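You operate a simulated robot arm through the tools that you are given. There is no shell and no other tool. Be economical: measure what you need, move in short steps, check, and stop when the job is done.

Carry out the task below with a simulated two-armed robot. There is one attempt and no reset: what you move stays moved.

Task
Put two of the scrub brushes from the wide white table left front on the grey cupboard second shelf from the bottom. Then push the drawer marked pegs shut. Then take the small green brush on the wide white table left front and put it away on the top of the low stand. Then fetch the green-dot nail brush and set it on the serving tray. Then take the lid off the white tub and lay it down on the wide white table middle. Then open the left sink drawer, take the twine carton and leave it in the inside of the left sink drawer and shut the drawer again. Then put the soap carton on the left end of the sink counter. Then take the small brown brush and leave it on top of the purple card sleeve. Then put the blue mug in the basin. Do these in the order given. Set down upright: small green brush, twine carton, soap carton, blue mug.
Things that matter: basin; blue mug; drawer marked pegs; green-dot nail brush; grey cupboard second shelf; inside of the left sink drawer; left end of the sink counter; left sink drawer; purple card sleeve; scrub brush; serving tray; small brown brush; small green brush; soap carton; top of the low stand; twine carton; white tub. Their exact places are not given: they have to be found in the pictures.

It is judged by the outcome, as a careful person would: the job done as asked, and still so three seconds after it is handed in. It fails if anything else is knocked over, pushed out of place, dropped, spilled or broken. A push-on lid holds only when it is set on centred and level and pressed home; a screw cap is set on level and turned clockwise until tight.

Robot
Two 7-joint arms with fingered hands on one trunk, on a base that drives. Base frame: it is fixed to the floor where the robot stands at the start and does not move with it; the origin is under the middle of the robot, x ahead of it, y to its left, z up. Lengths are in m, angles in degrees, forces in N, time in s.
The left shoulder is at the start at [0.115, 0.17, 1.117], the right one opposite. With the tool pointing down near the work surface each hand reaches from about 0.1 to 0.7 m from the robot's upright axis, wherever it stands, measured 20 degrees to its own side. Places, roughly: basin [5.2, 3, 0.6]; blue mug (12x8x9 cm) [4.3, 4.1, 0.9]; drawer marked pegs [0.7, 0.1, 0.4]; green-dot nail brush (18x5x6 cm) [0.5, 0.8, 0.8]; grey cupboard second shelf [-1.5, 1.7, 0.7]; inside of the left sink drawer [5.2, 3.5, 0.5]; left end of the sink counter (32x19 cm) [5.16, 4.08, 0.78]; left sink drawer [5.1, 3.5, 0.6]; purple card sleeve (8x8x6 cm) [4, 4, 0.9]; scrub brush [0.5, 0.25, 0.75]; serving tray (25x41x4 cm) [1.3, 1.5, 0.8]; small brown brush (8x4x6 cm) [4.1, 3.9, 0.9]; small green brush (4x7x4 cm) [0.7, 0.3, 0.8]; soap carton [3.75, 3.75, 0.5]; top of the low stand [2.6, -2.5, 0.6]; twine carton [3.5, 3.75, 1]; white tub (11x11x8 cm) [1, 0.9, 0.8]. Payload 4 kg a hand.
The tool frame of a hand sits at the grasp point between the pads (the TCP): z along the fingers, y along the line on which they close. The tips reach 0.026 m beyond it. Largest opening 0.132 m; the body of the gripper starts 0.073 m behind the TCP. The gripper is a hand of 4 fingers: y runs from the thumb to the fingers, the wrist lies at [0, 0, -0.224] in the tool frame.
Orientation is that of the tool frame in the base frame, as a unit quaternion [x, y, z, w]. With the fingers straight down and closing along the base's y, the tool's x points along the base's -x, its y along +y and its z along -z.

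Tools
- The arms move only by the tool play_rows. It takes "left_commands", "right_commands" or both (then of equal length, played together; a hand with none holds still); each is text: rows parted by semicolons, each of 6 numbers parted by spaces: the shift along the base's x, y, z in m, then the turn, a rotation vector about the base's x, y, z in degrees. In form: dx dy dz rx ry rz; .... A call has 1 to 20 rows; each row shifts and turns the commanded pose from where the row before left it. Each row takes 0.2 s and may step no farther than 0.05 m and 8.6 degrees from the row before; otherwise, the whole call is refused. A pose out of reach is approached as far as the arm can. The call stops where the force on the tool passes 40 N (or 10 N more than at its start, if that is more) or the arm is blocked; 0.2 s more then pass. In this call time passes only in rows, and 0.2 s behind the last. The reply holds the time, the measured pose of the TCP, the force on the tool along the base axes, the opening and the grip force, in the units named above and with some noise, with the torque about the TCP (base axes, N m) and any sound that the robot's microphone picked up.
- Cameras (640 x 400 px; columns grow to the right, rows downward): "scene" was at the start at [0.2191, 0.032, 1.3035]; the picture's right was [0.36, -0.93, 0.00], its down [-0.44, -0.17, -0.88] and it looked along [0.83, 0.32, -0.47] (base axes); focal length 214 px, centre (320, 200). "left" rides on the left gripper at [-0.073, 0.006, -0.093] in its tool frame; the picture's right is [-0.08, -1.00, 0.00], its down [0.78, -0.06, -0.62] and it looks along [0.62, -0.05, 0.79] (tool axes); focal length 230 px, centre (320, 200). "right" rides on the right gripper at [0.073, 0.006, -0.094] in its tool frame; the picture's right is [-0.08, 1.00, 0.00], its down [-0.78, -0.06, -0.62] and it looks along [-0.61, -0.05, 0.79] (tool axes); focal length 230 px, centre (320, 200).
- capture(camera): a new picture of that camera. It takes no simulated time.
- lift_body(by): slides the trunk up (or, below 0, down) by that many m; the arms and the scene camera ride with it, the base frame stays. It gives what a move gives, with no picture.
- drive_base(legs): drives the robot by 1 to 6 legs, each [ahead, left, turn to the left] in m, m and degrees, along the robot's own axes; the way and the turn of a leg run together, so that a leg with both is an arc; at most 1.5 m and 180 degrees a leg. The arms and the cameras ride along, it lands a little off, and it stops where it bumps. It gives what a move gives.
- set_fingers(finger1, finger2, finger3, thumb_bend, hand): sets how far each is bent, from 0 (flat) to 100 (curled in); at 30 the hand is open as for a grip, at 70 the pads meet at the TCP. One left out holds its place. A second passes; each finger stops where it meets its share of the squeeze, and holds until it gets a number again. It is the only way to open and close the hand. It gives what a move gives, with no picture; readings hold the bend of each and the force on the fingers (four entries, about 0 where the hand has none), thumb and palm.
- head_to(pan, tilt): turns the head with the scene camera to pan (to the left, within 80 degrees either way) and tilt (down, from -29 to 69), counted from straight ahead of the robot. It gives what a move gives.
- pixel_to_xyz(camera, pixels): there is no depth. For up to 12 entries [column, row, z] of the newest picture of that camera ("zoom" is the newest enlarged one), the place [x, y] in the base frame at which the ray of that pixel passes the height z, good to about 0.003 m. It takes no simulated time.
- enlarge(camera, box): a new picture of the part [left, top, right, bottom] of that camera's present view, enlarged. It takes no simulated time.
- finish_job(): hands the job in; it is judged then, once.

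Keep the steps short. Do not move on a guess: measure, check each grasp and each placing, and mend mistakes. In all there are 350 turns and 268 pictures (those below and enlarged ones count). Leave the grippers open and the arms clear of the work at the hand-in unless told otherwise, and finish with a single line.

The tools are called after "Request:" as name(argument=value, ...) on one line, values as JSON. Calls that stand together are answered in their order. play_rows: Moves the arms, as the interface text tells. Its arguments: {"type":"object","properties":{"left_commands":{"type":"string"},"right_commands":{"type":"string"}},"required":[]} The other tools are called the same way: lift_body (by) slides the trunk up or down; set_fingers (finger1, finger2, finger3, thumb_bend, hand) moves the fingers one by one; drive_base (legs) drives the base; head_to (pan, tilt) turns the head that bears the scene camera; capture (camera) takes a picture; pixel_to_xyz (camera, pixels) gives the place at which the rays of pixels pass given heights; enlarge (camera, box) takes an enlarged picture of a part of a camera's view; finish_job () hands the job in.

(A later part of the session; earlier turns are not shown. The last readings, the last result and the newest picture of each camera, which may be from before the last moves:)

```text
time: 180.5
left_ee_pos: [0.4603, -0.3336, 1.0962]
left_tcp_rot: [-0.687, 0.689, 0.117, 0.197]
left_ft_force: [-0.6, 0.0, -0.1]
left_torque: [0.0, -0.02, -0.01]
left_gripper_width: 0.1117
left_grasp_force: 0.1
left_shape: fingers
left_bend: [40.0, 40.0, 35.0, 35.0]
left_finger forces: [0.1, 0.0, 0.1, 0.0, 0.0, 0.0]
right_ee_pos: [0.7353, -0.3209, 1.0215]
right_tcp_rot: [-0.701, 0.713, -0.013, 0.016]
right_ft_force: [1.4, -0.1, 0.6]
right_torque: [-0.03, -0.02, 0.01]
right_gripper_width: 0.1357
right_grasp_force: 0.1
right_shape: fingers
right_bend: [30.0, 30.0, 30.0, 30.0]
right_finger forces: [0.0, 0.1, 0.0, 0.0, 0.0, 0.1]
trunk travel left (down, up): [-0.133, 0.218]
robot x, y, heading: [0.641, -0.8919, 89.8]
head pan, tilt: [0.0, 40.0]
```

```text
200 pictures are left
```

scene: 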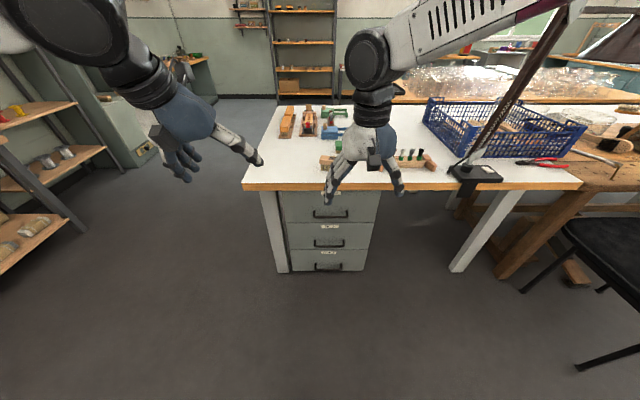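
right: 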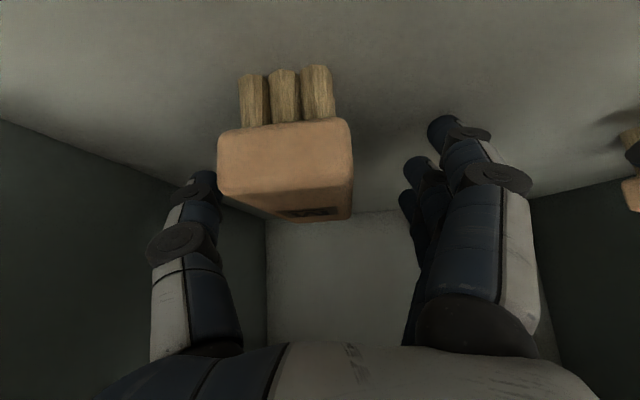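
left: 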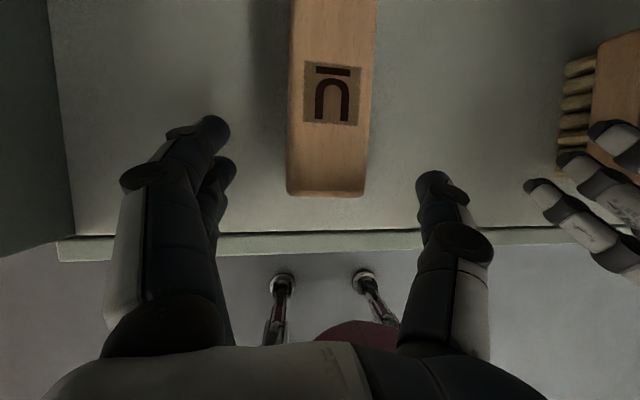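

The middle (pegs) drawer is flush. Now the small green brush: I drive 0.53 m ahead so the right hand comes over the table, and look down.

Request:
drive_base(legs=[[0.53, 0, 0]])

Request:
head_to(pan=0, tilt=50)

Request:
capture(camera="scene")

Request:
capture(camera="right")

```text
time: 183.6
left_ee_pos: [0.4582, 0.1953, 1.0965]
left_tcp_rot: [0.689, -0.687, -0.117, -0.196]
left_ft_force: [0.0, -0.4, 0.3]
left_torque: [0.01, 0.0, 0.0]
left_gripper_width: 0.1116
left_grasp_force: 0.0
left_shape: fingers
left_bend: [40.0, 40.0, 35.0, 35.0]
left_finger forces: [0.0, 0.1, 0.0, 0.0, 0.1, 0.0]
right_ee_pos: [0.7323, 0.2117, 1.0214]
right_tcp_rot: [-0.703, 0.711, -0.014, 0.017]
right_ft_force: [0.3, -0.5, -0.5]
right_torque: [0.0, 0.02, 0.0]
right_gripper_width: 0.1353
right_grasp_force: 0.2
right_shape: fingers
right_bend: [30.0, 30.0, 30.0, 30.0]
right_finger forces: [0.0, 0.0, 0.0, 0.0, 0.0, 0.1]
trunk travel left (down, up): [-0.133, 0.218]
robot x, y, heading: [0.6435, -0.3667, 89.9]
head pan, tilt: [0.0, 40.0]
```

```text
time: 184.3
left_ee_pos: [0.4586, 0.1965, 1.0961]
left_tcp_rot: [0.689, -0.688, -0.118, -0.197]
left_ft_force: [-0.6, 0.2, -0.6]
left_torque: [0.01, 0.01, 0.0]
left_gripper_width: 0.1115
left_grasp_force: 0.2
left_shape: fingers
left_bend: [40.0, 40.0, 35.0, 35.0]
left_finger forces: [0.0, 0.0, 0.0, 0.0, 0.0, 0.1]
right_ee_pos: [0.7316, 0.2116, 1.0223]
right_tcp_rot: [-0.702, 0.711, -0.014, 0.017]
right_ft_force: [-0.3, -0.2, -0.6]
right_torque: [0.0, 0.01, 0.0]
right_gripper_width: 0.136
right_grasp_force: 0.1
right_shape: fingers
right_bend: [30.0, 30.0, 30.0, 30.0]
right_finger forces: [0.1, 0.0, 0.0, 0.1, 0.0, 0.0]
trunk travel left (down, up): [-0.133, 0.218]
robot x, y, heading: [0.6448, -0.3626, 90.2]
head pan, tilt: [0.0, 50.0]
```

```text
199 pictures are left
```

scene: 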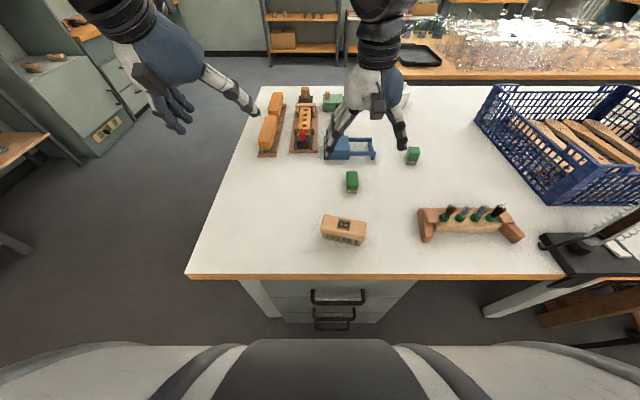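

```text
198 pictures are left
```

right: 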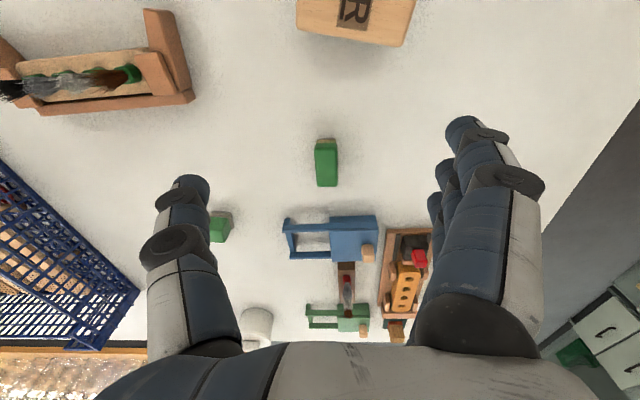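

I triangulate the small green brush from both views (scene (351,178), right (326,165)).

Request:
pixel_to_xyz(camera="scene", pixels=[[352, 177, 0.78], [352, 177, 0.8], [352, 177, 0.82], [352, 193, 0.77], [412, 152, 0.8]])

Request:
pixel_to_xyz(camera="right", pixels=[[326, 165, 0.78], [326, 165, 0.8], [326, 165, 0.82], [326, 145, 0.8], [326, 185, 0.8], [315, 165, 0.8], [338, 165, 0.8]])

Request:
enlarge(camera="right", box=[250, 100, 410, 220])

```text
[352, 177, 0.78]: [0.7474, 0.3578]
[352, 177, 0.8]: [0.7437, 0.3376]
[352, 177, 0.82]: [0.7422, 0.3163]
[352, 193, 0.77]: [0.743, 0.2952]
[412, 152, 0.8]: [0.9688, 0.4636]
```

```text
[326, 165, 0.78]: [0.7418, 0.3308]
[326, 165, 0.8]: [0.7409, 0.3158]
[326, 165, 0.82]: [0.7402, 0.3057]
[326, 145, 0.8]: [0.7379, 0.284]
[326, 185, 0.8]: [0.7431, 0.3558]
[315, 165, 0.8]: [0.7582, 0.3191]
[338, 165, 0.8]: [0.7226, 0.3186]
```

```text
3.33 times, centred on (330, 160) of right
```

zoom: 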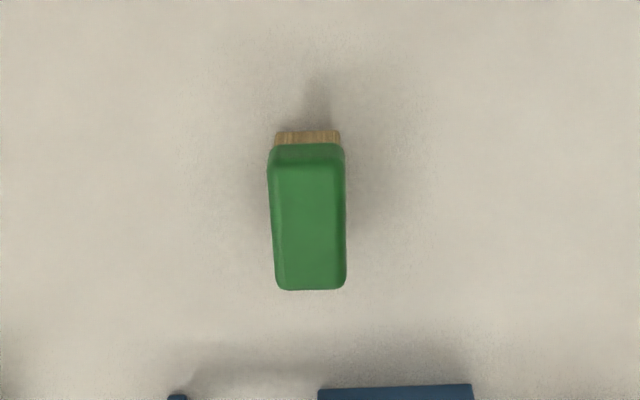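

The brush centre is (0.741, 0.322), top ≈ 0.80, 3.6 cm wide across x. I move the right hand above it, upright it by 2.5°, and descend to 0.86.

Request:
play_rows(right_commands="0.003 0.036 0 0 2.5 0; 0.003 0.036 0 0 0 0; 0.003 0.038 0 0 0 0; 0 0 -0.045 0 0 0; 0 0 -0.045 0 0 0; 0 0 -0.045 0 0 0; 0 0 -0.025 0 0 0")

Request:
capture(camera="right")

Request:
pixel_to_xyz(camera="right", pixels=[[320, 200, 0.8]])

```text
time: 185.9
left_ee_pos: [0.4573, 0.1949, 1.0959]
left_tcp_rot: [0.689, -0.687, -0.118, -0.196]
left_ft_force: [0.9, 0.0, -0.6]
left_torque: [0.0, 0.0, 0.01]
left_gripper_width: 0.1114
left_grasp_force: 0.1
left_shape: fingers
left_bend: [40.0, 40.0, 35.0, 35.0]
left_finger forces: [0.0, 0.1, 0.0, 0.0, 0.1, 0.0]
right_ee_pos: [0.7429, 0.3217, 0.8615]
right_tcp_rot: [-0.703, 0.712, 0.002, 0.0]
right_ft_force: [0.1, 0.8, 0.3]
right_torque: [-0.01, 0.01, -0.03]
right_gripper_width: 0.1359
right_grasp_force: 0.1
right_shape: fingers
right_bend: [30.0, 30.0, 30.0, 30.0]
right_finger forces: [0.1, 0.0, 0.0, 0.0, 0.0, 0.0]
trunk travel left (down, up): [-0.133, 0.218]
robot x, y, heading: [0.6423, -0.364, 90.2]
head pan, tilt: [0.0, 50.0]
```

```text
196 pictures are left
```

right: 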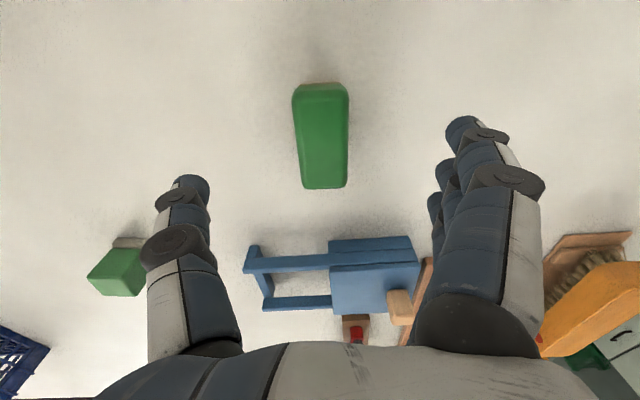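

```text
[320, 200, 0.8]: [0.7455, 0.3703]
```

Aligned. I descend to 0.797 and close.

Request:
play_rows(right_commands="0 0 -0.03 0 0 0; 0 0 -0.02 0 0 0; -0.001 0 -0.014 0 0 0")

Request:
set_fingers(hand="right", finger1=60, finger2=60, finger3=60, thumb_bend=60)

Request:
set_fingers(hand="right", finger1=73, finger2=73, finger3=73, thumb_bend=73)

Request:
capture(camera="right")

```text
time: 186.7
left_ee_pos: [0.4593, 0.1925, 1.0993]
left_tcp_rot: [0.688, -0.688, -0.119, -0.198]
left_ft_force: [-0.8, 0.4, -0.2]
left_torque: [-0.03, -0.03, 0.0]
left_gripper_width: 0.1114
left_grasp_force: 0.0
left_shape: fingers
left_bend: [40.0, 40.0, 35.0, 35.0]
left_finger forces: [0.1, 0.0, 0.0, 0.0, 0.0, 0.0]
right_ee_pos: [0.7427, 0.3227, 0.8036]
right_tcp_rot: [-0.702, 0.712, 0.007, 0.004]
right_ft_force: [5.7, -5.2, 30.6]
right_torque: [-0.43, 1.14, 0.41]
right_gripper_width: 0.1379
right_grasp_force: 15.3
right_shape: fingers
right_bend: [30.0, 30.0, 30.0, 30.0]
right_finger forces: [13.4, 6.5, 3.2, 0.1, 7.2, 0.0]
trunk travel left (down, up): [-0.133, 0.218]
robot x, y, heading: [0.6438, -0.3661, 90.1]
head pan, tilt: [0.0, 50.0]
```

```text
time: 187.1
left_ee_pos: [0.4583, 0.1907, 1.0997]
left_tcp_rot: [0.689, -0.687, -0.119, -0.199]
left_ft_force: [0.3, 0.1, -0.2]
left_torque: [0.02, 0.01, 0.03]
left_gripper_width: 0.1116
left_grasp_force: 0.0
left_shape: fingers
left_bend: [40.0, 40.0, 35.0, 35.0]
left_finger forces: [0.0, 0.0, 0.0, 0.0, 0.1, 0.0]
right_ee_pos: [0.7397, 0.3262, 0.8119]
right_tcp_rot: [-0.701, 0.713, 0.014, 0.009]
right_ft_force: [0.2, 4.3, 49.9]
right_torque: [-0.42, -0.01, -0.2]
right_gripper_width: 0.0743
right_grasp_force: 24.7
right_shape: fingers
right_bend: [55.0, 57.0, 60.0, 56.0]
right_finger forces: [14.4, 12.4, 0.0, 0.1, 23.0, 0.0]
trunk travel left (down, up): [-0.133, 0.218]
robot x, y, heading: [0.6449, -0.3649, 90.0]
head pan, tilt: [0.0, 50.0]
stopped (right hand): the force on the tool passed its limit at 44 N (the readings are from after the stop); the commanded pose is now the measured one
```

```text
time: 188.1
left_ee_pos: [0.4586, 0.1919, 1.0999]
left_tcp_rot: [0.688, -0.687, -0.119, -0.198]
left_ft_force: [0.1, 0.4, -0.3]
left_torque: [-0.02, -0.01, 0.01]
left_gripper_width: 0.1113
left_grasp_force: 0.1
left_shape: fingers
left_bend: [40.0, 40.0, 35.0, 35.0]
left_finger forces: [0.0, 0.0, 0.0, 0.0, 0.0, 0.1]
right_ee_pos: [0.7407, 0.3267, 0.8087]
right_tcp_rot: [-0.702, 0.712, 0.012, 0.009]
right_ft_force: [7.0, 7.1, 55.9]
right_torque: [-0.15, -2.24, 0.3]
right_gripper_width: 0.0382
right_grasp_force: 38.6
right_shape: fingers
right_bend: [71.0, 71.0, 72.0, 70.0]
right_finger forces: [6.5, 3.8, 1.6, 0.1, 65.9, 0.0]
trunk travel left (down, up): [-0.133, 0.218]
robot x, y, heading: [0.6428, -0.364, 89.9]
head pan, tilt: [0.0, 50.0]
```

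```text
195 pictures are left
```

right: 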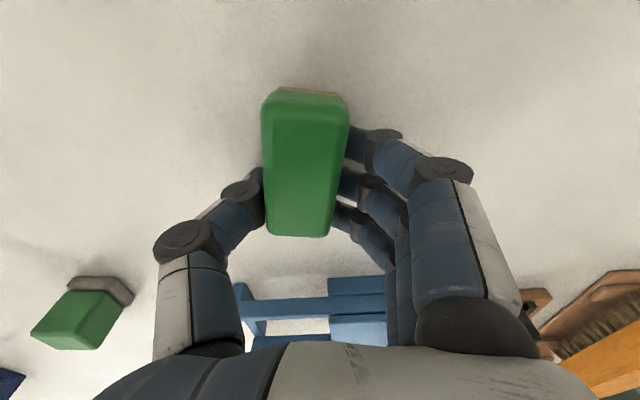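

The fingertips dip when closing and press on the table (56 N); the brush is between the pads though. I lift 1 cm to relieve, and look again.

Request:
play_rows(right_commands="0 0 0.01 0 0 0")

Request:
play_rows(right_commands="0 0 0.02 0 0 0; 0 0 0.04 0 0 0")

Request:
capture(camera="right")

Request:
capture(camera="scene")

```text
time: 188.5
left_ee_pos: [0.4589, 0.1938, 1.0945]
left_tcp_rot: [0.689, -0.688, -0.117, -0.197]
left_ft_force: [0.7, 0.2, -1.2]
left_torque: [0.0, 0.04, -0.01]
left_gripper_width: 0.1114
left_grasp_force: 0.0
left_shape: fingers
left_bend: [40.0, 40.0, 35.0, 35.0]
left_finger forces: [0.0, 0.1, 0.0, 0.1, 0.0, 0.0]
right_ee_pos: [0.7395, 0.3225, 0.8095]
right_tcp_rot: [-0.702, 0.712, 0.006, 0.003]
right_ft_force: [3.9, 6.2, 27.7]
right_torque: [-0.02, -1.09, 0.18]
right_gripper_width: 0.0375
right_grasp_force: 26.4
right_shape: fingers
right_bend: [71.0, 71.0, 72.0, 69.0]
right_finger forces: [6.6, 5.0, 1.7, 0.0, 39.9, 0.0]
trunk travel left (down, up): [-0.133, 0.218]
robot x, y, heading: [0.6425, -0.3588, 90.0]
head pan, tilt: [0.0, 50.0]
```

```text
time: 189.1
left_ee_pos: [0.459, 0.194, 1.0968]
left_tcp_rot: [0.689, -0.687, -0.118, -0.197]
left_ft_force: [-0.1, 0.4, 0.3]
left_torque: [-0.02, -0.05, 0.02]
left_gripper_width: 0.1115
left_grasp_force: 0.2
left_shape: fingers
left_bend: [40.0, 40.0, 35.0, 35.0]
left_finger forces: [0.0, 0.0, 0.1, 0.0, 0.0, 0.1]
right_ee_pos: [0.7407, 0.323, 0.8678]
right_tcp_rot: [-0.703, 0.711, 0.006, 0.002]
right_ft_force: [0.7, -0.3, -0.1]
right_torque: [0.02, -0.01, 0.02]
right_gripper_width: 0.0363
right_grasp_force: 17.5
right_shape: fingers
right_bend: [69.0, 71.0, 72.0, 66.0]
right_finger forces: [8.0, 7.1, 1.9, 0.0, 16.4, 0.0]
trunk travel left (down, up): [-0.133, 0.218]
robot x, y, heading: [0.6422, -0.3607, 90.0]
head pan, tilt: [0.0, 50.0]
```

```text
194 pictures are left
```

right: 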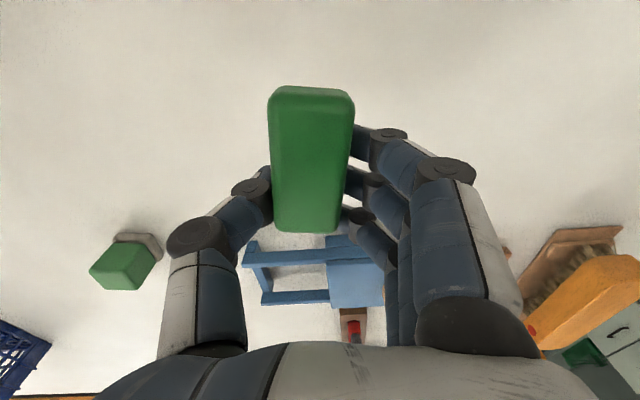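

```text
193 pictures are left
```

scene: 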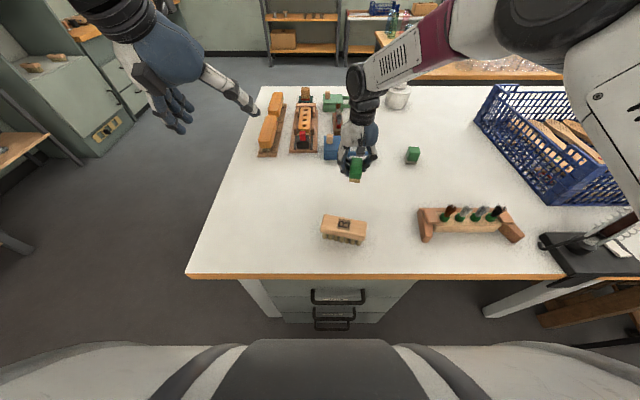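

The small green brush is held level. I raise it to 1.07, back away from the table, turn right and look for the low stand near (2.6, −2.5).

Request:
play_rows(right_commands="0 -0.02 0.04 0 0 0; 0 -0.02 0.04 0 0 0; 0 -0.03 0.04 0 0 0; 0 -0.03 0.04 0 0 0; 0 -0.03 0.04 0 0 0")

Request:
drive_base(legs=[[-0.8, 0, 0], [0, 0, -125]])

Request:
head_to(pan=0, tilt=25)

Request:
capture(camera="scene")

```text
time: 190.3
left_ee_pos: [0.4574, 0.1926, 1.0985]
left_tcp_rot: [0.689, -0.687, -0.118, -0.197]
left_ft_force: [-0.4, -0.1, -0.2]
left_torque: [0.02, -0.04, -0.01]
left_gripper_width: 0.1116
left_grasp_force: 0.1
left_shape: fingers
left_bend: [40.0, 40.0, 35.0, 35.0]
left_finger forces: [0.1, 0.0, 0.0, 0.0, 0.0, 0.0]
right_ee_pos: [0.7434, 0.1939, 1.069]
right_tcp_rot: [-0.703, 0.712, 0.007, 0.003]
right_ft_force: [-0.1, -0.6, -0.5]
right_torque: [0.01, 0.02, 0.0]
right_gripper_width: 0.0362
right_grasp_force: 16.7
right_shape: fingers
right_bend: [69.0, 71.0, 72.0, 66.0]
right_finger forces: [7.8, 7.3, 1.8, 0.1, 16.3, 0.0]
trunk travel left (down, up): [-0.133, 0.218]
robot x, y, heading: [0.6431, -0.3623, 90.2]
head pan, tilt: [0.0, 50.0]
```

```text
time: 199.8
left_ee_pos: [1.2118, -1.3224, 1.0966]
left_tcp_rot: [0.285, 0.931, -0.119, 0.196]
left_ft_force: [-1.1, -1.3, 0.4]
left_torque: [-0.01, 0.03, -0.03]
left_gripper_width: 0.1115
left_grasp_force: 0.0
left_shape: fingers
left_bend: [40.0, 40.0, 35.0, 35.0]
left_finger forces: [0.0, 0.1, 0.0, 0.1, 0.0, 0.1]
right_ee_pos: [1.0535, -1.5564, 1.0671]
right_tcp_rot: [0.3, 0.954, 0.0, 0.007]
right_ft_force: [0.0, 0.4, 0.4]
right_torque: [-0.01, -0.04, 0.02]
right_gripper_width: 0.036
right_grasp_force: 16.3
right_shape: fingers
right_bend: [69.0, 71.0, 73.0, 66.0]
right_finger forces: [7.8, 7.3, 1.4, 0.0, 16.1, 0.0]
trunk travel left (down, up): [-0.133, 0.218]
robot x, y, heading: [0.6507, -1.1604, -33.9]
head pan, tilt: [0.0, 50.0]
```

```text
time: 200.7
left_ee_pos: [1.2128, -1.3218, 1.0954]
left_tcp_rot: [0.286, 0.931, -0.119, 0.196]
left_ft_force: [-0.8, 0.1, -0.3]
left_torque: [0.0, 0.01, 0.0]
left_gripper_width: 0.1116
left_grasp_force: 0.0
left_shape: fingers
left_bend: [40.0, 40.0, 35.0, 35.0]
left_finger forces: [0.0, 0.1, 0.1, 0.0, 0.0, 0.0]
right_ee_pos: [1.0536, -1.5577, 1.0684]
right_tcp_rot: [0.3, 0.954, 0.0, 0.007]
right_ft_force: [-0.4, 0.5, -0.7]
right_torque: [-0.03, -0.02, 0.02]
right_gripper_width: 0.036
right_grasp_force: 16.4
right_shape: fingers
right_bend: [69.0, 71.0, 73.0, 66.0]
right_finger forces: [7.7, 7.3, 1.5, 0.1, 16.2, 0.1]
trunk travel left (down, up): [-0.133, 0.218]
robot x, y, heading: [0.6471, -1.162, -34.2]
head pan, tilt: [0.0, 25.0]
```

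```text
192 pictures are left
```

scene: 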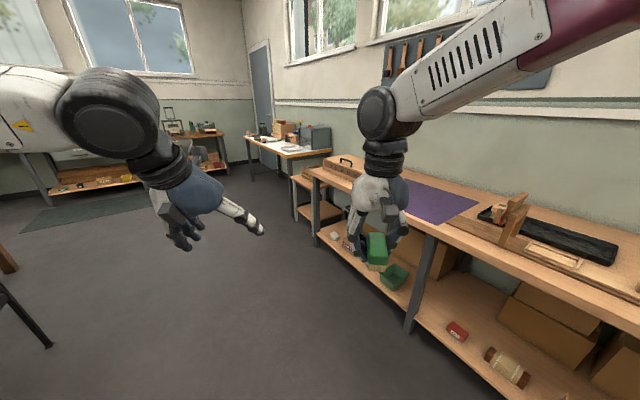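

Beyond the bench end, at about (310,190), there is a lower wooden stand. I enlarge there and measure.

Request:
enlarge(camera="scene", box=[220, 110, 380, 240])

Request:
pixel_to_xyz(camera="scene", pixels=[[292, 178, 0.6], [310, 190, 0.6], [330, 177, 0.6], [295, 222, 0.0], [312, 245, 0.0], [405, 330, 0.0], [430, 232, 0.8]])

```text
3.08 times, centred on (300, 175) of scene
```

zoom: 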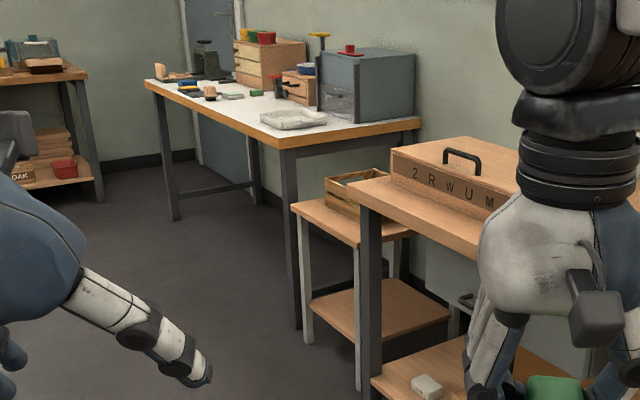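

```text
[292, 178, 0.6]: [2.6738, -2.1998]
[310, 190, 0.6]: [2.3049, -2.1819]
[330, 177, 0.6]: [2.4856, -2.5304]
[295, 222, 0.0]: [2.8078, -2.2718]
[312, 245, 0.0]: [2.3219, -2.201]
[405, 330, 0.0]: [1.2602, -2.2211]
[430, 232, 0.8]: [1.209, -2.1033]
```

The low stand (top ≈ 0.6) spans about x 2.35–2.8, y −2.2…−2.7 with a small crate at its back. I drive to stand in front of it, facing −y.

Request:
drive_base(legs=[[0, 0, -56], [0, 1.3, 0], [0.1, 0.6, 0]])

Request:
head_to(pan=0, tilt=40)

Request:
capture(camera="scene")

```text
time: 219.9
left_ee_pos: [2.7184, -1.7927, 1.0965]
left_tcp_rot: [0.683, 0.694, -0.196, 0.119]
left_ft_force: [-0.7, -0.1, 0.5]
left_torque: [0.0, -0.01, 0.03]
left_gripper_width: 0.1115
left_grasp_force: 0.1
left_shape: fingers
left_bend: [40.0, 40.0, 35.0, 35.0]
left_finger forces: [0.0, 0.1, 0.0, 0.1, 0.0, 0.1]
right_ee_pos: [2.435, -1.7992, 1.0675]
right_tcp_rot: [0.706, 0.708, -0.004, 0.007]
right_ft_force: [-0.6, 0.6, -0.2]
right_torque: [0.0, 0.02, 0.03]
right_gripper_width: 0.0358
right_grasp_force: 16.2
right_shape: fingers
right_bend: [69.0, 71.0, 73.0, 66.0]
right_finger forces: [7.7, 7.4, 1.2, 0.0, 16.1, 0.0]
trunk travel left (down, up): [-0.133, 0.218]
robot x, y, heading: [2.5229, -1.24, -89.0]
head pan, tilt: [0.0, 25.0]
```

```text
time: 220.7
left_ee_pos: [2.7186, -1.7935, 1.096]
left_tcp_rot: [0.682, 0.694, -0.196, 0.119]
left_ft_force: [-0.7, -0.5, 0.0]
left_torque: [0.02, 0.04, -0.04]
left_gripper_width: 0.1116
left_grasp_force: 0.2
left_shape: fingers
left_bend: [40.0, 40.0, 35.0, 35.0]
left_finger forces: [0.0, 0.0, 0.0, 0.1, 0.0, 0.0]
right_ee_pos: [2.4345, -1.7985, 1.0665]
right_tcp_rot: [0.706, 0.708, -0.004, 0.006]
right_ft_force: [-0.6, -0.4, -1.1]
right_torque: [0.0, -0.01, 0.04]
right_gripper_width: 0.0359
right_grasp_force: 15.8
right_shape: fingers
right_bend: [69.0, 71.0, 73.0, 66.0]
right_finger forces: [7.7, 7.4, 1.2, 0.0, 16.0, 0.1]
trunk travel left (down, up): [-0.133, 0.218]
robot x, y, heading: [2.5227, -1.2417, -89.3]
head pan, tilt: [0.0, 40.0]
```

```text
190 pictures are left
```

scene: 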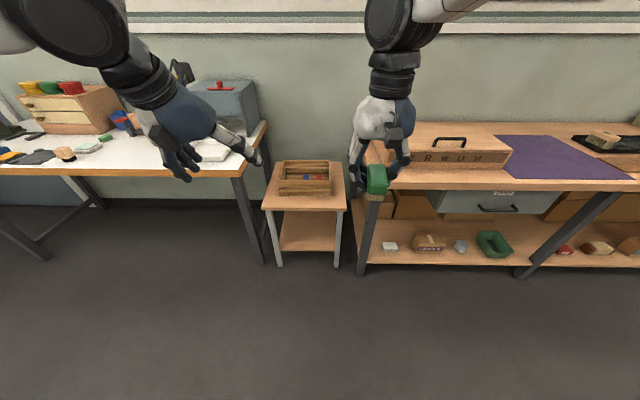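

Request:
pixel_to_xyz(camera="scene", pixels=[[280, 267, 0.0], [337, 268, 0.0], [262, 209, 0.5], [262, 209, 0.55], [262, 209, 0.6], [346, 210, 0.5], [346, 210, 0.55], [346, 210, 0.6], [304, 196, 0.55], [304, 210, 0.55]])

Request:
enlarge(camera="scene", box=[220, 130, 400, 280])

```text
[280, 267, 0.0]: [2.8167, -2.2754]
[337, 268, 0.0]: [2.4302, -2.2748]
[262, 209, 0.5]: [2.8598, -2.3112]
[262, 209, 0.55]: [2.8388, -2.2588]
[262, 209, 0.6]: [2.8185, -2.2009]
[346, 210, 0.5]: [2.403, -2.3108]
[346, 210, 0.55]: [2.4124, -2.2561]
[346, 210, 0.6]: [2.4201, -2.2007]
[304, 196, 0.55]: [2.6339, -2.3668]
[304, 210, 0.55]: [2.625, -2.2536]
```

```text
2.67 times, centred on (310, 205) of scene
```

zoom: 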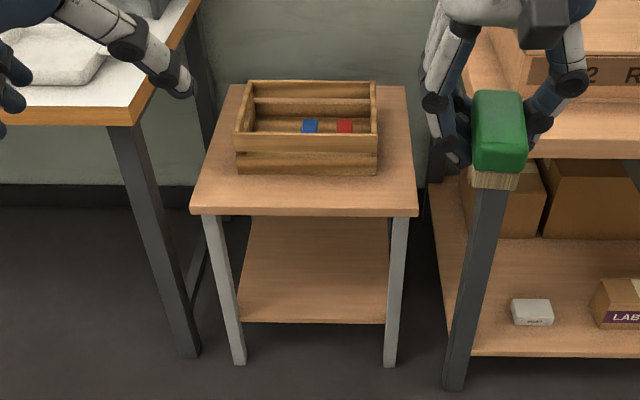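

The stand's top is at z ≈ 0.545, front edge y ≈ −2.26, crate front at y ≈ −2.37: an 11 cm free strip. I'll set the brush (7 cm along y) at (2.60, −2.31). First I pull the left hand back and up, then drive closer and to the left.

Request:
play_rows(left_commands="0 0.03 0.03 0 0 0; 0 0.03 0.03 0 0 0; 0 0.03 0.03 0 0 0; 0 0.03 0.0 0 0 0; 0 0.03 0 0 0 0")

Request:
drive_base(legs=[[0, 0.16, 0], [0.45, 0, 0]])

Request:
capture(camera="scene")

```text
time: 221.9
left_ee_pos: [2.7178, -1.6433, 1.1875]
left_tcp_rot: [0.682, 0.695, -0.195, 0.118]
left_ft_force: [-0.6, -0.4, -0.2]
left_torque: [-0.01, 0.0, 0.0]
left_gripper_width: 0.1117
left_grasp_force: 0.1
left_shape: fingers
left_bend: [40.0, 40.0, 35.0, 35.0]
left_finger forces: [0.0, 0.1, 0.0, 0.0, 0.0, 0.0]
right_ee_pos: [2.4348, -1.7968, 1.068]
right_tcp_rot: [0.706, 0.708, -0.003, 0.007]
right_ft_force: [0.5, -0.5, 0.2]
right_torque: [-0.01, 0.0, 0.0]
right_gripper_width: 0.0358
right_grasp_force: 16.0
right_shape: fingers
right_bend: [69.0, 71.0, 73.0, 66.0]
right_finger forces: [7.8, 7.5, 1.1, 0.1, 15.9, 0.1]
trunk travel left (down, up): [-0.133, 0.218]
robot x, y, heading: [2.5239, -1.2387, -89.0]
head pan, tilt: [0.0, 40.0]
```

```text
time: 226.3
left_ee_pos: [2.8823, -2.1027, 1.1867]
left_tcp_rot: [0.684, 0.693, -0.195, 0.118]
left_ft_force: [-0.7, 0.4, 1.4]
left_torque: [0.02, 0.01, 0.02]
left_gripper_width: 0.1116
left_grasp_force: 0.1
left_shape: fingers
left_bend: [40.0, 40.0, 35.0, 35.0]
left_finger forces: [0.1, 0.0, 0.0, 0.0, 0.0, 0.0]
right_ee_pos: [2.5972, -2.2543, 1.0667]
right_tcp_rot: [0.707, 0.707, -0.004, 0.006]
right_ft_force: [-0.5, -0.6, 0.4]
right_torque: [-0.02, -0.03, -0.01]
right_gripper_width: 0.0361
right_grasp_force: 16.1
right_shape: fingers
right_bend: [69.0, 71.0, 73.0, 66.0]
right_finger forces: [7.7, 7.4, 1.1, 0.1, 16.0, 0.1]
trunk travel left (down, up): [-0.133, 0.218]
robot x, y, heading: [2.6894, -1.693, -89.4]
head pan, tilt: [0.0, 40.0]
```

```text
188 pictures are left
```

scene: 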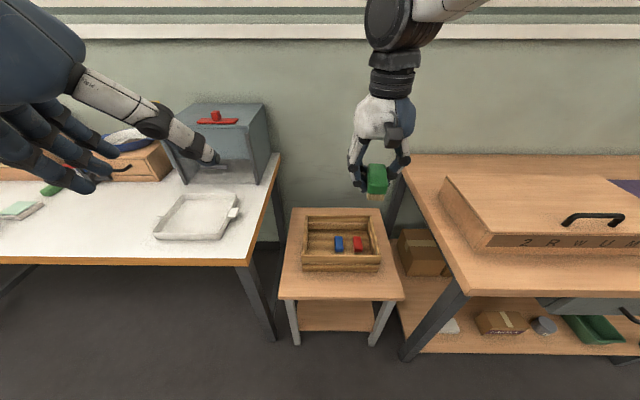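

I re-measure the free strip: front edge row 298, crate foot row 272.

Request:
pixel_to_xyz(camera="scene", pixels=[[278, 297, 0.55], [403, 297, 0.55], [340, 272, 0.55], [302, 271, 0.55], [379, 271, 0.55], [278, 297, 0.52], [293, 345, 0.0], [372, 345, 0.0], [412, 292, 0.8], [400, 198, 0.8]])

Request:
capture(camera="right")

```text
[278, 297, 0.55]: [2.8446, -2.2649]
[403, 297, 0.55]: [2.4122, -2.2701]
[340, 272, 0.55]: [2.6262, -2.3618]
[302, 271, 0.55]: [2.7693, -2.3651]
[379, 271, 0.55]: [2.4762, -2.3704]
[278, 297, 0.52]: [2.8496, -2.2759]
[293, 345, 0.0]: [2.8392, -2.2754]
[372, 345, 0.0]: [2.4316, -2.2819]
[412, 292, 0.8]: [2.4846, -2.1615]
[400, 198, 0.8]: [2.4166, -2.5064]
```

```text
187 pictures are left
```

right: 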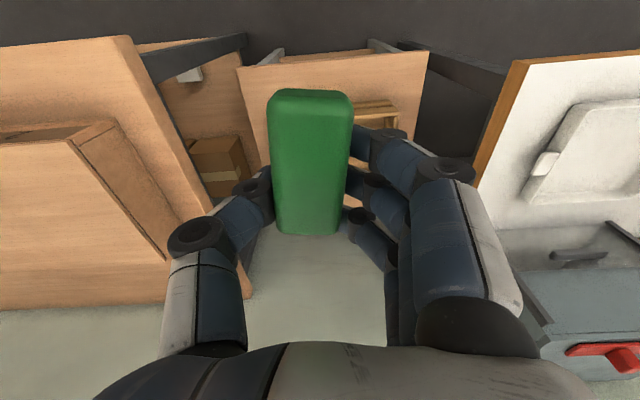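

The strip runs y −2.267…−2.366. I target TCP (2.63, −2.316), descending first to 0.70.

Request:
play_rows(right_commands="0.015 -0.03 -0.02 0 0 0; 0.015 -0.031 -0.03 0 0 0; 0 0 -0.045 0 0 0; 0 0 -0.045 0 0 0; 0 0 -0.045 0 0 0; 0 0 -0.045 0 0 0; 0 0 -0.045 0 0 0; 0 0 -0.045 0 0 0; 0 0 -0.045 0 0 0")

Request:
capture(camera="scene")

Request:
capture(camera="right")

```text
time: 228.3
left_ee_pos: [2.8815, -2.1026, 1.1866]
left_tcp_rot: [0.685, 0.692, -0.196, 0.117]
left_ft_force: [-0.3, -0.6, 0.3]
left_torque: [0.0, 0.0, -0.01]
left_gripper_width: 0.1114
left_grasp_force: 0.1
left_shape: fingers
left_bend: [40.0, 40.0, 35.0, 35.0]
left_finger forces: [0.0, 0.0, 0.0, 0.1, 0.0, 0.0]
right_ee_pos: [2.627, -2.3171, 0.7007]
right_tcp_rot: [0.708, 0.706, -0.004, 0.006]
right_ft_force: [0.1, 0.6, -1.9]
right_torque: [0.01, 0.02, 0.03]
right_gripper_width: 0.0356
right_grasp_force: 16.0
right_shape: fingers
right_bend: [69.0, 70.0, 73.0, 66.0]
right_finger forces: [7.6, 7.7, 0.8, 0.0, 15.7, 0.0]
trunk travel left (down, up): [-0.133, 0.218]
robot x, y, heading: [2.6879, -1.6937, -89.3]
head pan, tilt: [0.0, 40.0]
```

```text
186 pictures are left
```

scene: 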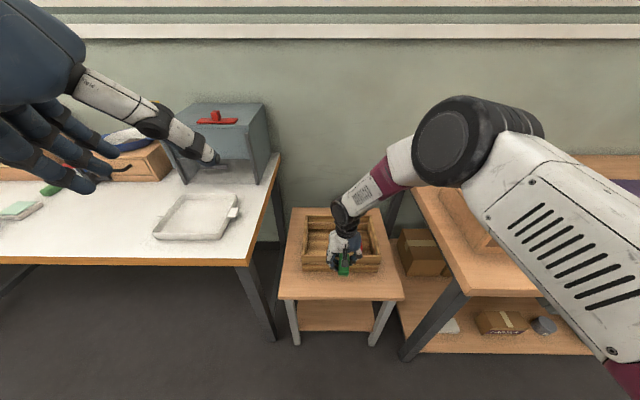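

```text
185 pictures are left
```

right: 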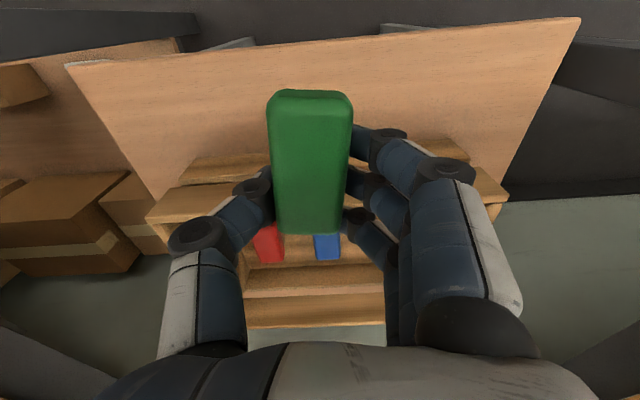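

I check whether the brush's far end clears the crate front.

Request:
pixel_to_xyz(camera="right", pixels=[[310, 92, 0.705], [308, 235, 0.705], [185, 163, 0.61], [210, 183, 0.61], [210, 160, 0.545], [130, 75, 0.545], [500, 28, 0.545]])

Request:
enlarge(camera="scene", box=[270, 190, 420, 310])

```text
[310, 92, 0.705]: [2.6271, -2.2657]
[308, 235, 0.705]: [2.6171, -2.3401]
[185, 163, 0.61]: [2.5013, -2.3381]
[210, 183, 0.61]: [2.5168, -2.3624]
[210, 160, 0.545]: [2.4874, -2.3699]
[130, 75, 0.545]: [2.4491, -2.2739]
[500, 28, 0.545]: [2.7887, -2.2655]
```

```text
3.33 times, centred on (345, 250) of scene
```

zoom: 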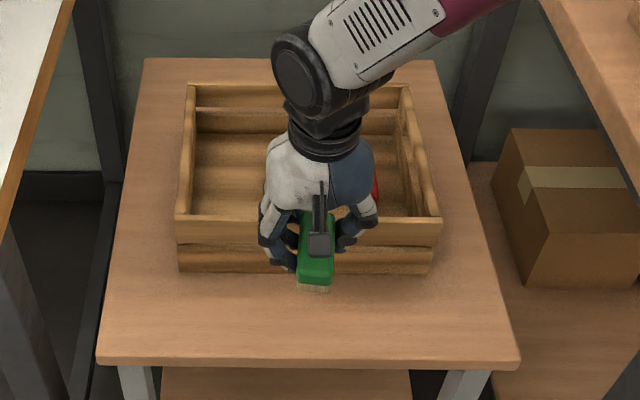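

The brush sits 14 mm toward the robot in the hand, and the third finger would touch the crate if I shift. Better turn the hand 90° (thumb toward the crate) so the brush lies along x in the strip. I raise 12 cm and rotate.

Request:
play_rows(right_commands="0 0.01 0.04 0 0 0; 0 0 0.04 0 0 0; 0 0 0.04 0 0 0; 0 0 0 0 0 8.2; 0 0 0 0 0 8.2; 0 0 0 0 0 8.2; 0 0 0 0 0 8.2; 0 0 0 0 0 8.2; 0 0 0 0 0 8.2; 0 0 0 0 0 8.2; 0 0 0 0 0 8.2; 0 0 0 0 0 8.2; 0 0 0 0 0 8.2; 0 0 0 0 0 8")

Request:
play_rows(right_commands="0 0 -0.04 0 0 0; 0 0 -0.04 0 0 0; 0 0 -0.04 0 0 0")

Request:
capture(camera="right")

Request:
enlarge(camera="scene", box=[270, 190, 420, 310])

```text
time: 231.3
left_ee_pos: [2.8818, -2.1018, 1.187]
left_tcp_rot: [0.684, 0.693, -0.196, 0.118]
left_ft_force: [0.0, 0.6, 0.1]
left_torque: [0.01, 0.0, -0.01]
left_gripper_width: 0.1114
left_grasp_force: 0.1
left_shape: fingers
left_bend: [40.0, 40.0, 35.0, 35.0]
left_finger forces: [0.1, 0.1, 0.1, 0.0, 0.0, 0.0]
right_ee_pos: [2.6292, -2.3054, 0.8211]
right_tcp_rot: [0.001, 1.0, 0.004, 0.007]
right_ft_force: [-0.1, 0.8, -0.6]
right_torque: [0.01, -0.06, 0.02]
right_gripper_width: 0.035
right_grasp_force: 15.4
right_shape: fingers
right_bend: [69.0, 70.0, 73.0, 66.0]
right_finger forces: [7.5, 7.7, 0.6, 0.0, 15.6, 0.0]
trunk travel left (down, up): [-0.133, 0.218]
robot x, y, heading: [2.6944, -1.6948, -89.0]
head pan, tilt: [0.0, 40.0]
```

```text
time: 232.1
left_ee_pos: [2.8829, -2.103, 1.1858]
left_tcp_rot: [0.684, 0.693, -0.197, 0.118]
left_ft_force: [-0.6, 0.3, -0.6]
left_torque: [-0.02, -0.02, 0.0]
left_gripper_width: 0.1116
left_grasp_force: 0.0
left_shape: fingers
left_bend: [40.0, 40.0, 35.0, 35.0]
left_finger forces: [0.0, 0.1, 0.1, 0.0, 0.0, 0.1]
right_ee_pos: [2.6278, -2.3086, 0.7003]
right_tcp_rot: [0.001, 1.0, 0.002, 0.007]
right_ft_force: [0.4, -0.3, -0.2]
right_torque: [0.01, -0.01, 0.02]
right_gripper_width: 0.0353
right_grasp_force: 15.4
right_shape: fingers
right_bend: [69.0, 70.0, 73.0, 66.0]
right_finger forces: [7.4, 7.7, 0.5, 0.0, 15.4, 0.0]
trunk travel left (down, up): [-0.133, 0.218]
robot x, y, heading: [2.6914, -1.6956, -89.4]
head pan, tilt: [0.0, 40.0]
```

```text
183 pictures are left
```

right: 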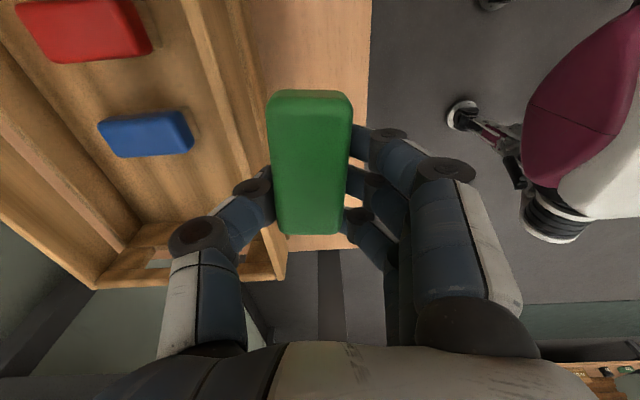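

```text
3.33 times, centred on (345, 250) of scene
```

zoom: 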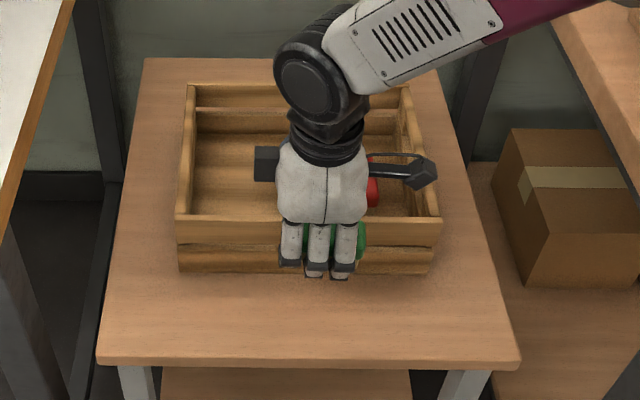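

The thumb side faces the crate. I shift 1 cm toward the front and lower in small steps to contact (expected TCP ≈ 0.59).

Request:
play_rows(right_commands="0 0.01 -0.03 0 0 0; 0 0 -0.03 0 0 0; 0 0 -0.025 0 0 0; 0 0 -0.01 0 0 0; 0 0 -0.006 0 0 0")

Request:
capture(camera="right")

Request:
enlarge(camera="scene", box=[290, 220, 400, 310])

```text
time: 233.3
left_ee_pos: [2.8829, -2.1018, 1.1859]
left_tcp_rot: [0.684, 0.692, -0.196, 0.118]
left_ft_force: [-0.7, 0.0, 0.5]
left_torque: [0.0, 0.01, 0.03]
left_gripper_width: 0.1114
left_grasp_force: 0.1
left_shape: fingers
left_bend: [40.0, 40.0, 35.0, 35.0]
left_finger forces: [0.1, 0.0, 0.1, 0.1, 0.1, 0.0]
right_ee_pos: [2.6275, -2.2965, 0.6006]
right_tcp_rot: [0.0, 1.0, 0.002, 0.007]
right_ft_force: [0.0, 2.9, 0.8]
right_torque: [-0.12, 0.01, -0.01]
right_gripper_width: 0.0351
right_grasp_force: 17.9
right_shape: fingers
right_bend: [69.0, 70.0, 73.0, 66.0]
right_finger forces: [7.9, 7.8, 0.4, 0.1, 19.3, 0.0]
trunk travel left (down, up): [-0.133, 0.218]
robot x, y, heading: [2.6918, -1.6958, -89.1]
head pan, tilt: [0.0, 40.0]
```

```text
181 pictures are left
```

right: 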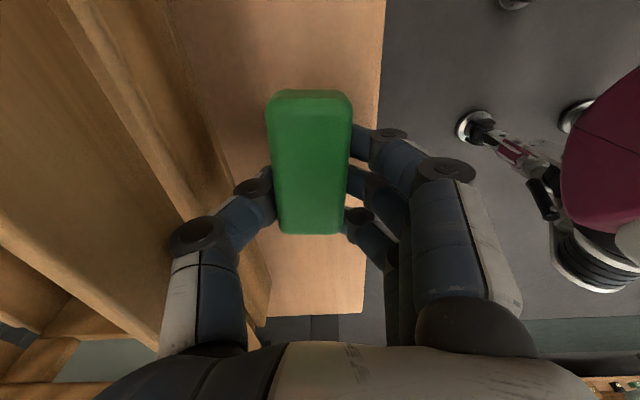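

```text
4.44 times, centred on (345, 265) of scene
```

zoom: 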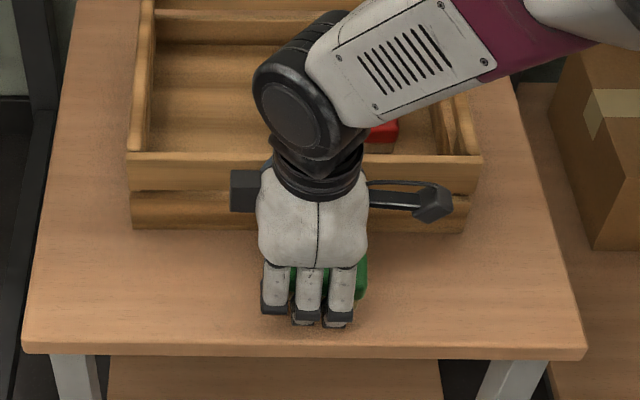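

A light sideways force (2.9 N): the thumb brushes the crate. I shift 4 mm to the front and continue down in small steps.

Request:
play_rows(right_commands="0 0.004 0 0 0 0; 0 0 -0.004 0 0 0; 0 0 -0.004 0 0 0; 0 0 -0.003 0 0 0")

```text
time: 234.3
left_ee_pos: [2.8827, -2.1012, 1.186]
left_tcp_rot: [0.684, 0.693, -0.196, 0.118]
left_ft_force: [-0.6, 0.3, 0.3]
left_torque: [-0.02, 0.03, -0.01]
left_gripper_width: 0.1114
left_grasp_force: 0.1
left_shape: fingers
left_bend: [40.0, 40.0, 35.0, 35.0]
left_finger forces: [0.1, 0.1, 0.1, 0.0, 0.0, 0.0]
right_ee_pos: [2.6286, -2.2919, 0.591]
right_tcp_rot: [0.001, 1.0, 0.002, 0.007]
right_ft_force: [0.3, 0.9, 2.1]
right_torque: [0.01, 0.04, -0.03]
right_gripper_width: 0.0349
right_grasp_force: 17.6
right_shape: fingers
right_bend: [69.0, 70.0, 73.0, 66.0]
right_finger forces: [8.0, 7.8, 0.7, 0.1, 18.4, 0.1]
trunk travel left (down, up): [-0.133, 0.218]
robot x, y, heading: [2.6898, -1.6955, -89.2]
head pan, tilt: [0.0, 40.0]
```

Request:
play_rows(right_commands="0 0 -0.003 0 0 0; 0 0 -0.003 0 0 0")

Request:
capture(camera="right")

```text
time: 234.9
left_ee_pos: [2.8825, -2.0988, 1.1898]
left_tcp_rot: [0.684, 0.692, -0.197, 0.12]
left_ft_force: [0.2, 1.1, 0.1]
left_torque: [-0.04, 0.02, 0.0]
left_gripper_width: 0.1114
left_grasp_force: 0.1
left_shape: fingers
left_bend: [40.0, 40.0, 35.0, 35.0]
left_finger forces: [0.0, 0.0, 0.1, 0.0, 0.1, 0.1]
right_ee_pos: [2.6275, -2.2942, 0.5892]
right_tcp_rot: [0.0, 1.0, -0.004, 0.007]
right_ft_force: [-1.8, -0.9, 34.8]
right_torque: [-0.94, 0.34, -0.13]
right_gripper_width: 0.0349
right_grasp_force: 33.5
right_shape: fingers
right_bend: [70.0, 70.0, 73.0, 68.0]
right_finger forces: [9.0, 8.2, 0.9, 0.1, 48.8, 0.1]
trunk travel left (down, up): [-0.133, 0.218]
robot x, y, heading: [2.6962, -1.6935, -89.2]
head pan, tilt: [0.0, 40.0]
```

```text
179 pictures are left
```

right: 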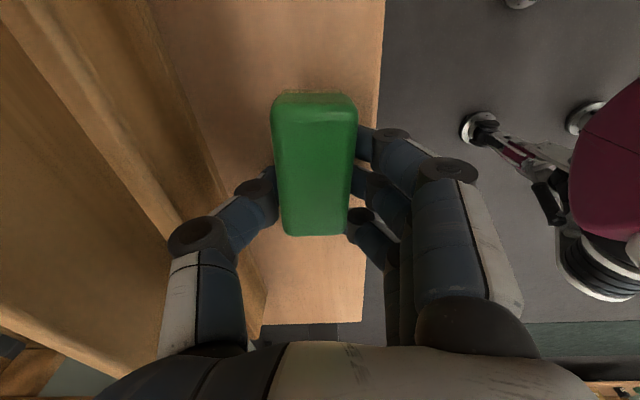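

Down. I relieve 3 mm and open gently (fingers first, thumb only a little).

Request:
play_rows(right_commands="0 0 0.003 0 0 0")

Request:
set_fingers(hand="right", finger1=58, finger2=58, finger3=58, thumb_bend=62)

Request:
capture(camera="right")

```text
time: 235.3
left_ee_pos: [2.8833, -2.1006, 1.1882]
left_tcp_rot: [0.684, 0.692, -0.197, 0.119]
left_ft_force: [0.5, -0.1, -0.4]
left_torque: [-0.03, -0.03, 0.01]
left_gripper_width: 0.1115
left_grasp_force: 0.1
left_shape: fingers
left_bend: [40.0, 40.0, 35.0, 35.0]
left_finger forces: [0.1, 0.0, 0.0, 0.1, 0.0, 0.0]
right_ee_pos: [2.6291, -2.2927, 0.5893]
right_tcp_rot: [0.001, 1.0, 0.0, 0.007]
right_ft_force: [-0.5, -6.1, 29.1]
right_torque: [-1.05, 0.17, -0.05]
right_gripper_width: 0.0352
right_grasp_force: 27.8
right_shape: fingers
right_bend: [70.0, 70.0, 73.0, 68.0]
right_finger forces: [7.0, 6.5, 0.8, 0.0, 41.3, 0.1]
trunk travel left (down, up): [-0.133, 0.218]
robot x, y, heading: [2.6903, -1.694, -89.1]
head pan, tilt: [0.0, 40.0]
```

```text
time: 236.1
left_ee_pos: [2.8815, -2.1014, 1.1871]
left_tcp_rot: [0.684, 0.692, -0.196, 0.118]
left_ft_force: [-0.1, 0.3, -0.1]
left_torque: [0.0, 0.0, -0.01]
left_gripper_width: 0.1118
left_grasp_force: 0.1
left_shape: fingers
left_bend: [40.0, 40.0, 35.0, 35.0]
left_finger forces: [0.1, 0.0, 0.0, 0.0, 0.0, 0.1]
right_ee_pos: [2.6274, -2.2961, 0.5919]
right_tcp_rot: [0.002, 1.0, -0.003, 0.007]
right_ft_force: [-2.2, -2.5, 27.8]
right_torque: [0.61, 0.27, 0.06]
right_gripper_width: 0.0365
right_grasp_force: 13.7
right_shape: fingers
right_bend: [62.0, 61.0, 60.0, 62.0]
right_finger forces: [11.2, 9.3, 7.3, 0.0, 0.6, 0.0]
trunk travel left (down, up): [-0.133, 0.218]
robot x, y, heading: [2.6918, -1.6942, -89.2]
head pan, tilt: [0.0, 40.0]
stopped (right hand): the force on the tool passed its limit at 40 N (the readings are from after the stop); the commanded pose is now the measured one
```

```text
178 pictures are left
```

right: 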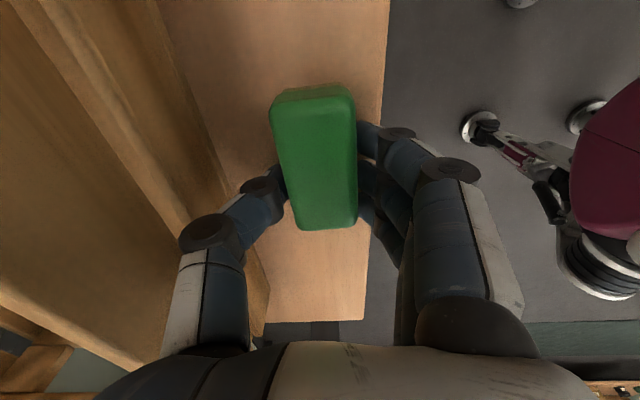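

Opening fingers dip against the top, so I raise 8 mm (the thumb is already loose), then open more.

Request:
play_rows(right_commands="0 0 0.004 0 0 0; 0 0 0.004 0 0 0")

Request:
set_fingers(hand="right", finger1=50, finger2=50, finger3=50, thumb_bend=58)

Request:
capture(camera="right")

```text
time: 236.7
left_ee_pos: [2.8819, -2.1021, 1.186]
left_tcp_rot: [0.684, 0.693, -0.195, 0.118]
left_ft_force: [-0.8, -0.3, 0.4]
left_torque: [0.02, 0.0, 0.03]
left_gripper_width: 0.1115
left_grasp_force: 0.0
left_shape: fingers
left_bend: [40.0, 40.0, 35.0, 35.0]
left_finger forces: [0.0, 0.0, 0.0, 0.0, 0.0, 0.0]
right_ee_pos: [2.6274, -2.2927, 0.5945]
right_tcp_rot: [0.001, 1.0, 0.001, 0.007]
right_ft_force: [-0.2, 0.0, -0.2]
right_torque: [0.0, 0.0, 0.02]
right_gripper_width: 0.0408
right_grasp_force: 0.1
right_shape: fingers
right_bend: [57.0, 57.0, 57.0, 62.0]
right_finger forces: [0.0, 0.1, 0.1, 0.0, 0.1, 0.0]
trunk travel left (down, up): [-0.133, 0.218]
robot x, y, heading: [2.6893, -1.6942, -89.1]
head pan, tilt: [0.0, 40.0]
```

```text
time: 237.7
left_ee_pos: [2.8814, -2.1023, 1.1867]
left_tcp_rot: [0.684, 0.693, -0.196, 0.118]
left_ft_force: [0.2, -0.7, -0.2]
left_torque: [-0.02, 0.0, 0.04]
left_gripper_width: 0.1114
left_grasp_force: 0.0
left_shape: fingers
left_bend: [40.0, 40.0, 35.0, 35.0]
left_finger forces: [0.1, 0.0, 0.0, 0.0, 0.0, 0.0]
right_ee_pos: [2.6297, -2.2933, 0.5966]
right_tcp_rot: [0.001, 1.0, -0.001, 0.007]
right_ft_force: [0.0, -0.1, -0.1]
right_torque: [-0.01, 0.01, 0.02]
right_gripper_width: 0.0585
right_grasp_force: 0.1
right_shape: fingers
right_bend: [50.0, 50.0, 50.0, 57.0]
right_finger forces: [0.0, 0.0, 0.1, 0.0, 0.0, 0.0]
trunk travel left (down, up): [-0.133, 0.218]
robot x, y, heading: [2.6903, -1.6935, -89.3]
head pan, tilt: [0.0, 40.0]
```

```text
177 pictures are left
```

right: 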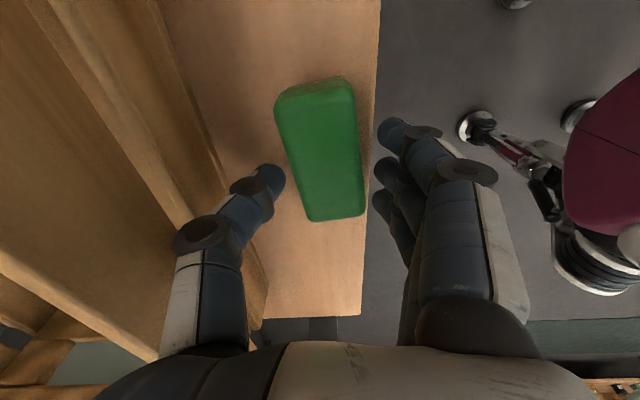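

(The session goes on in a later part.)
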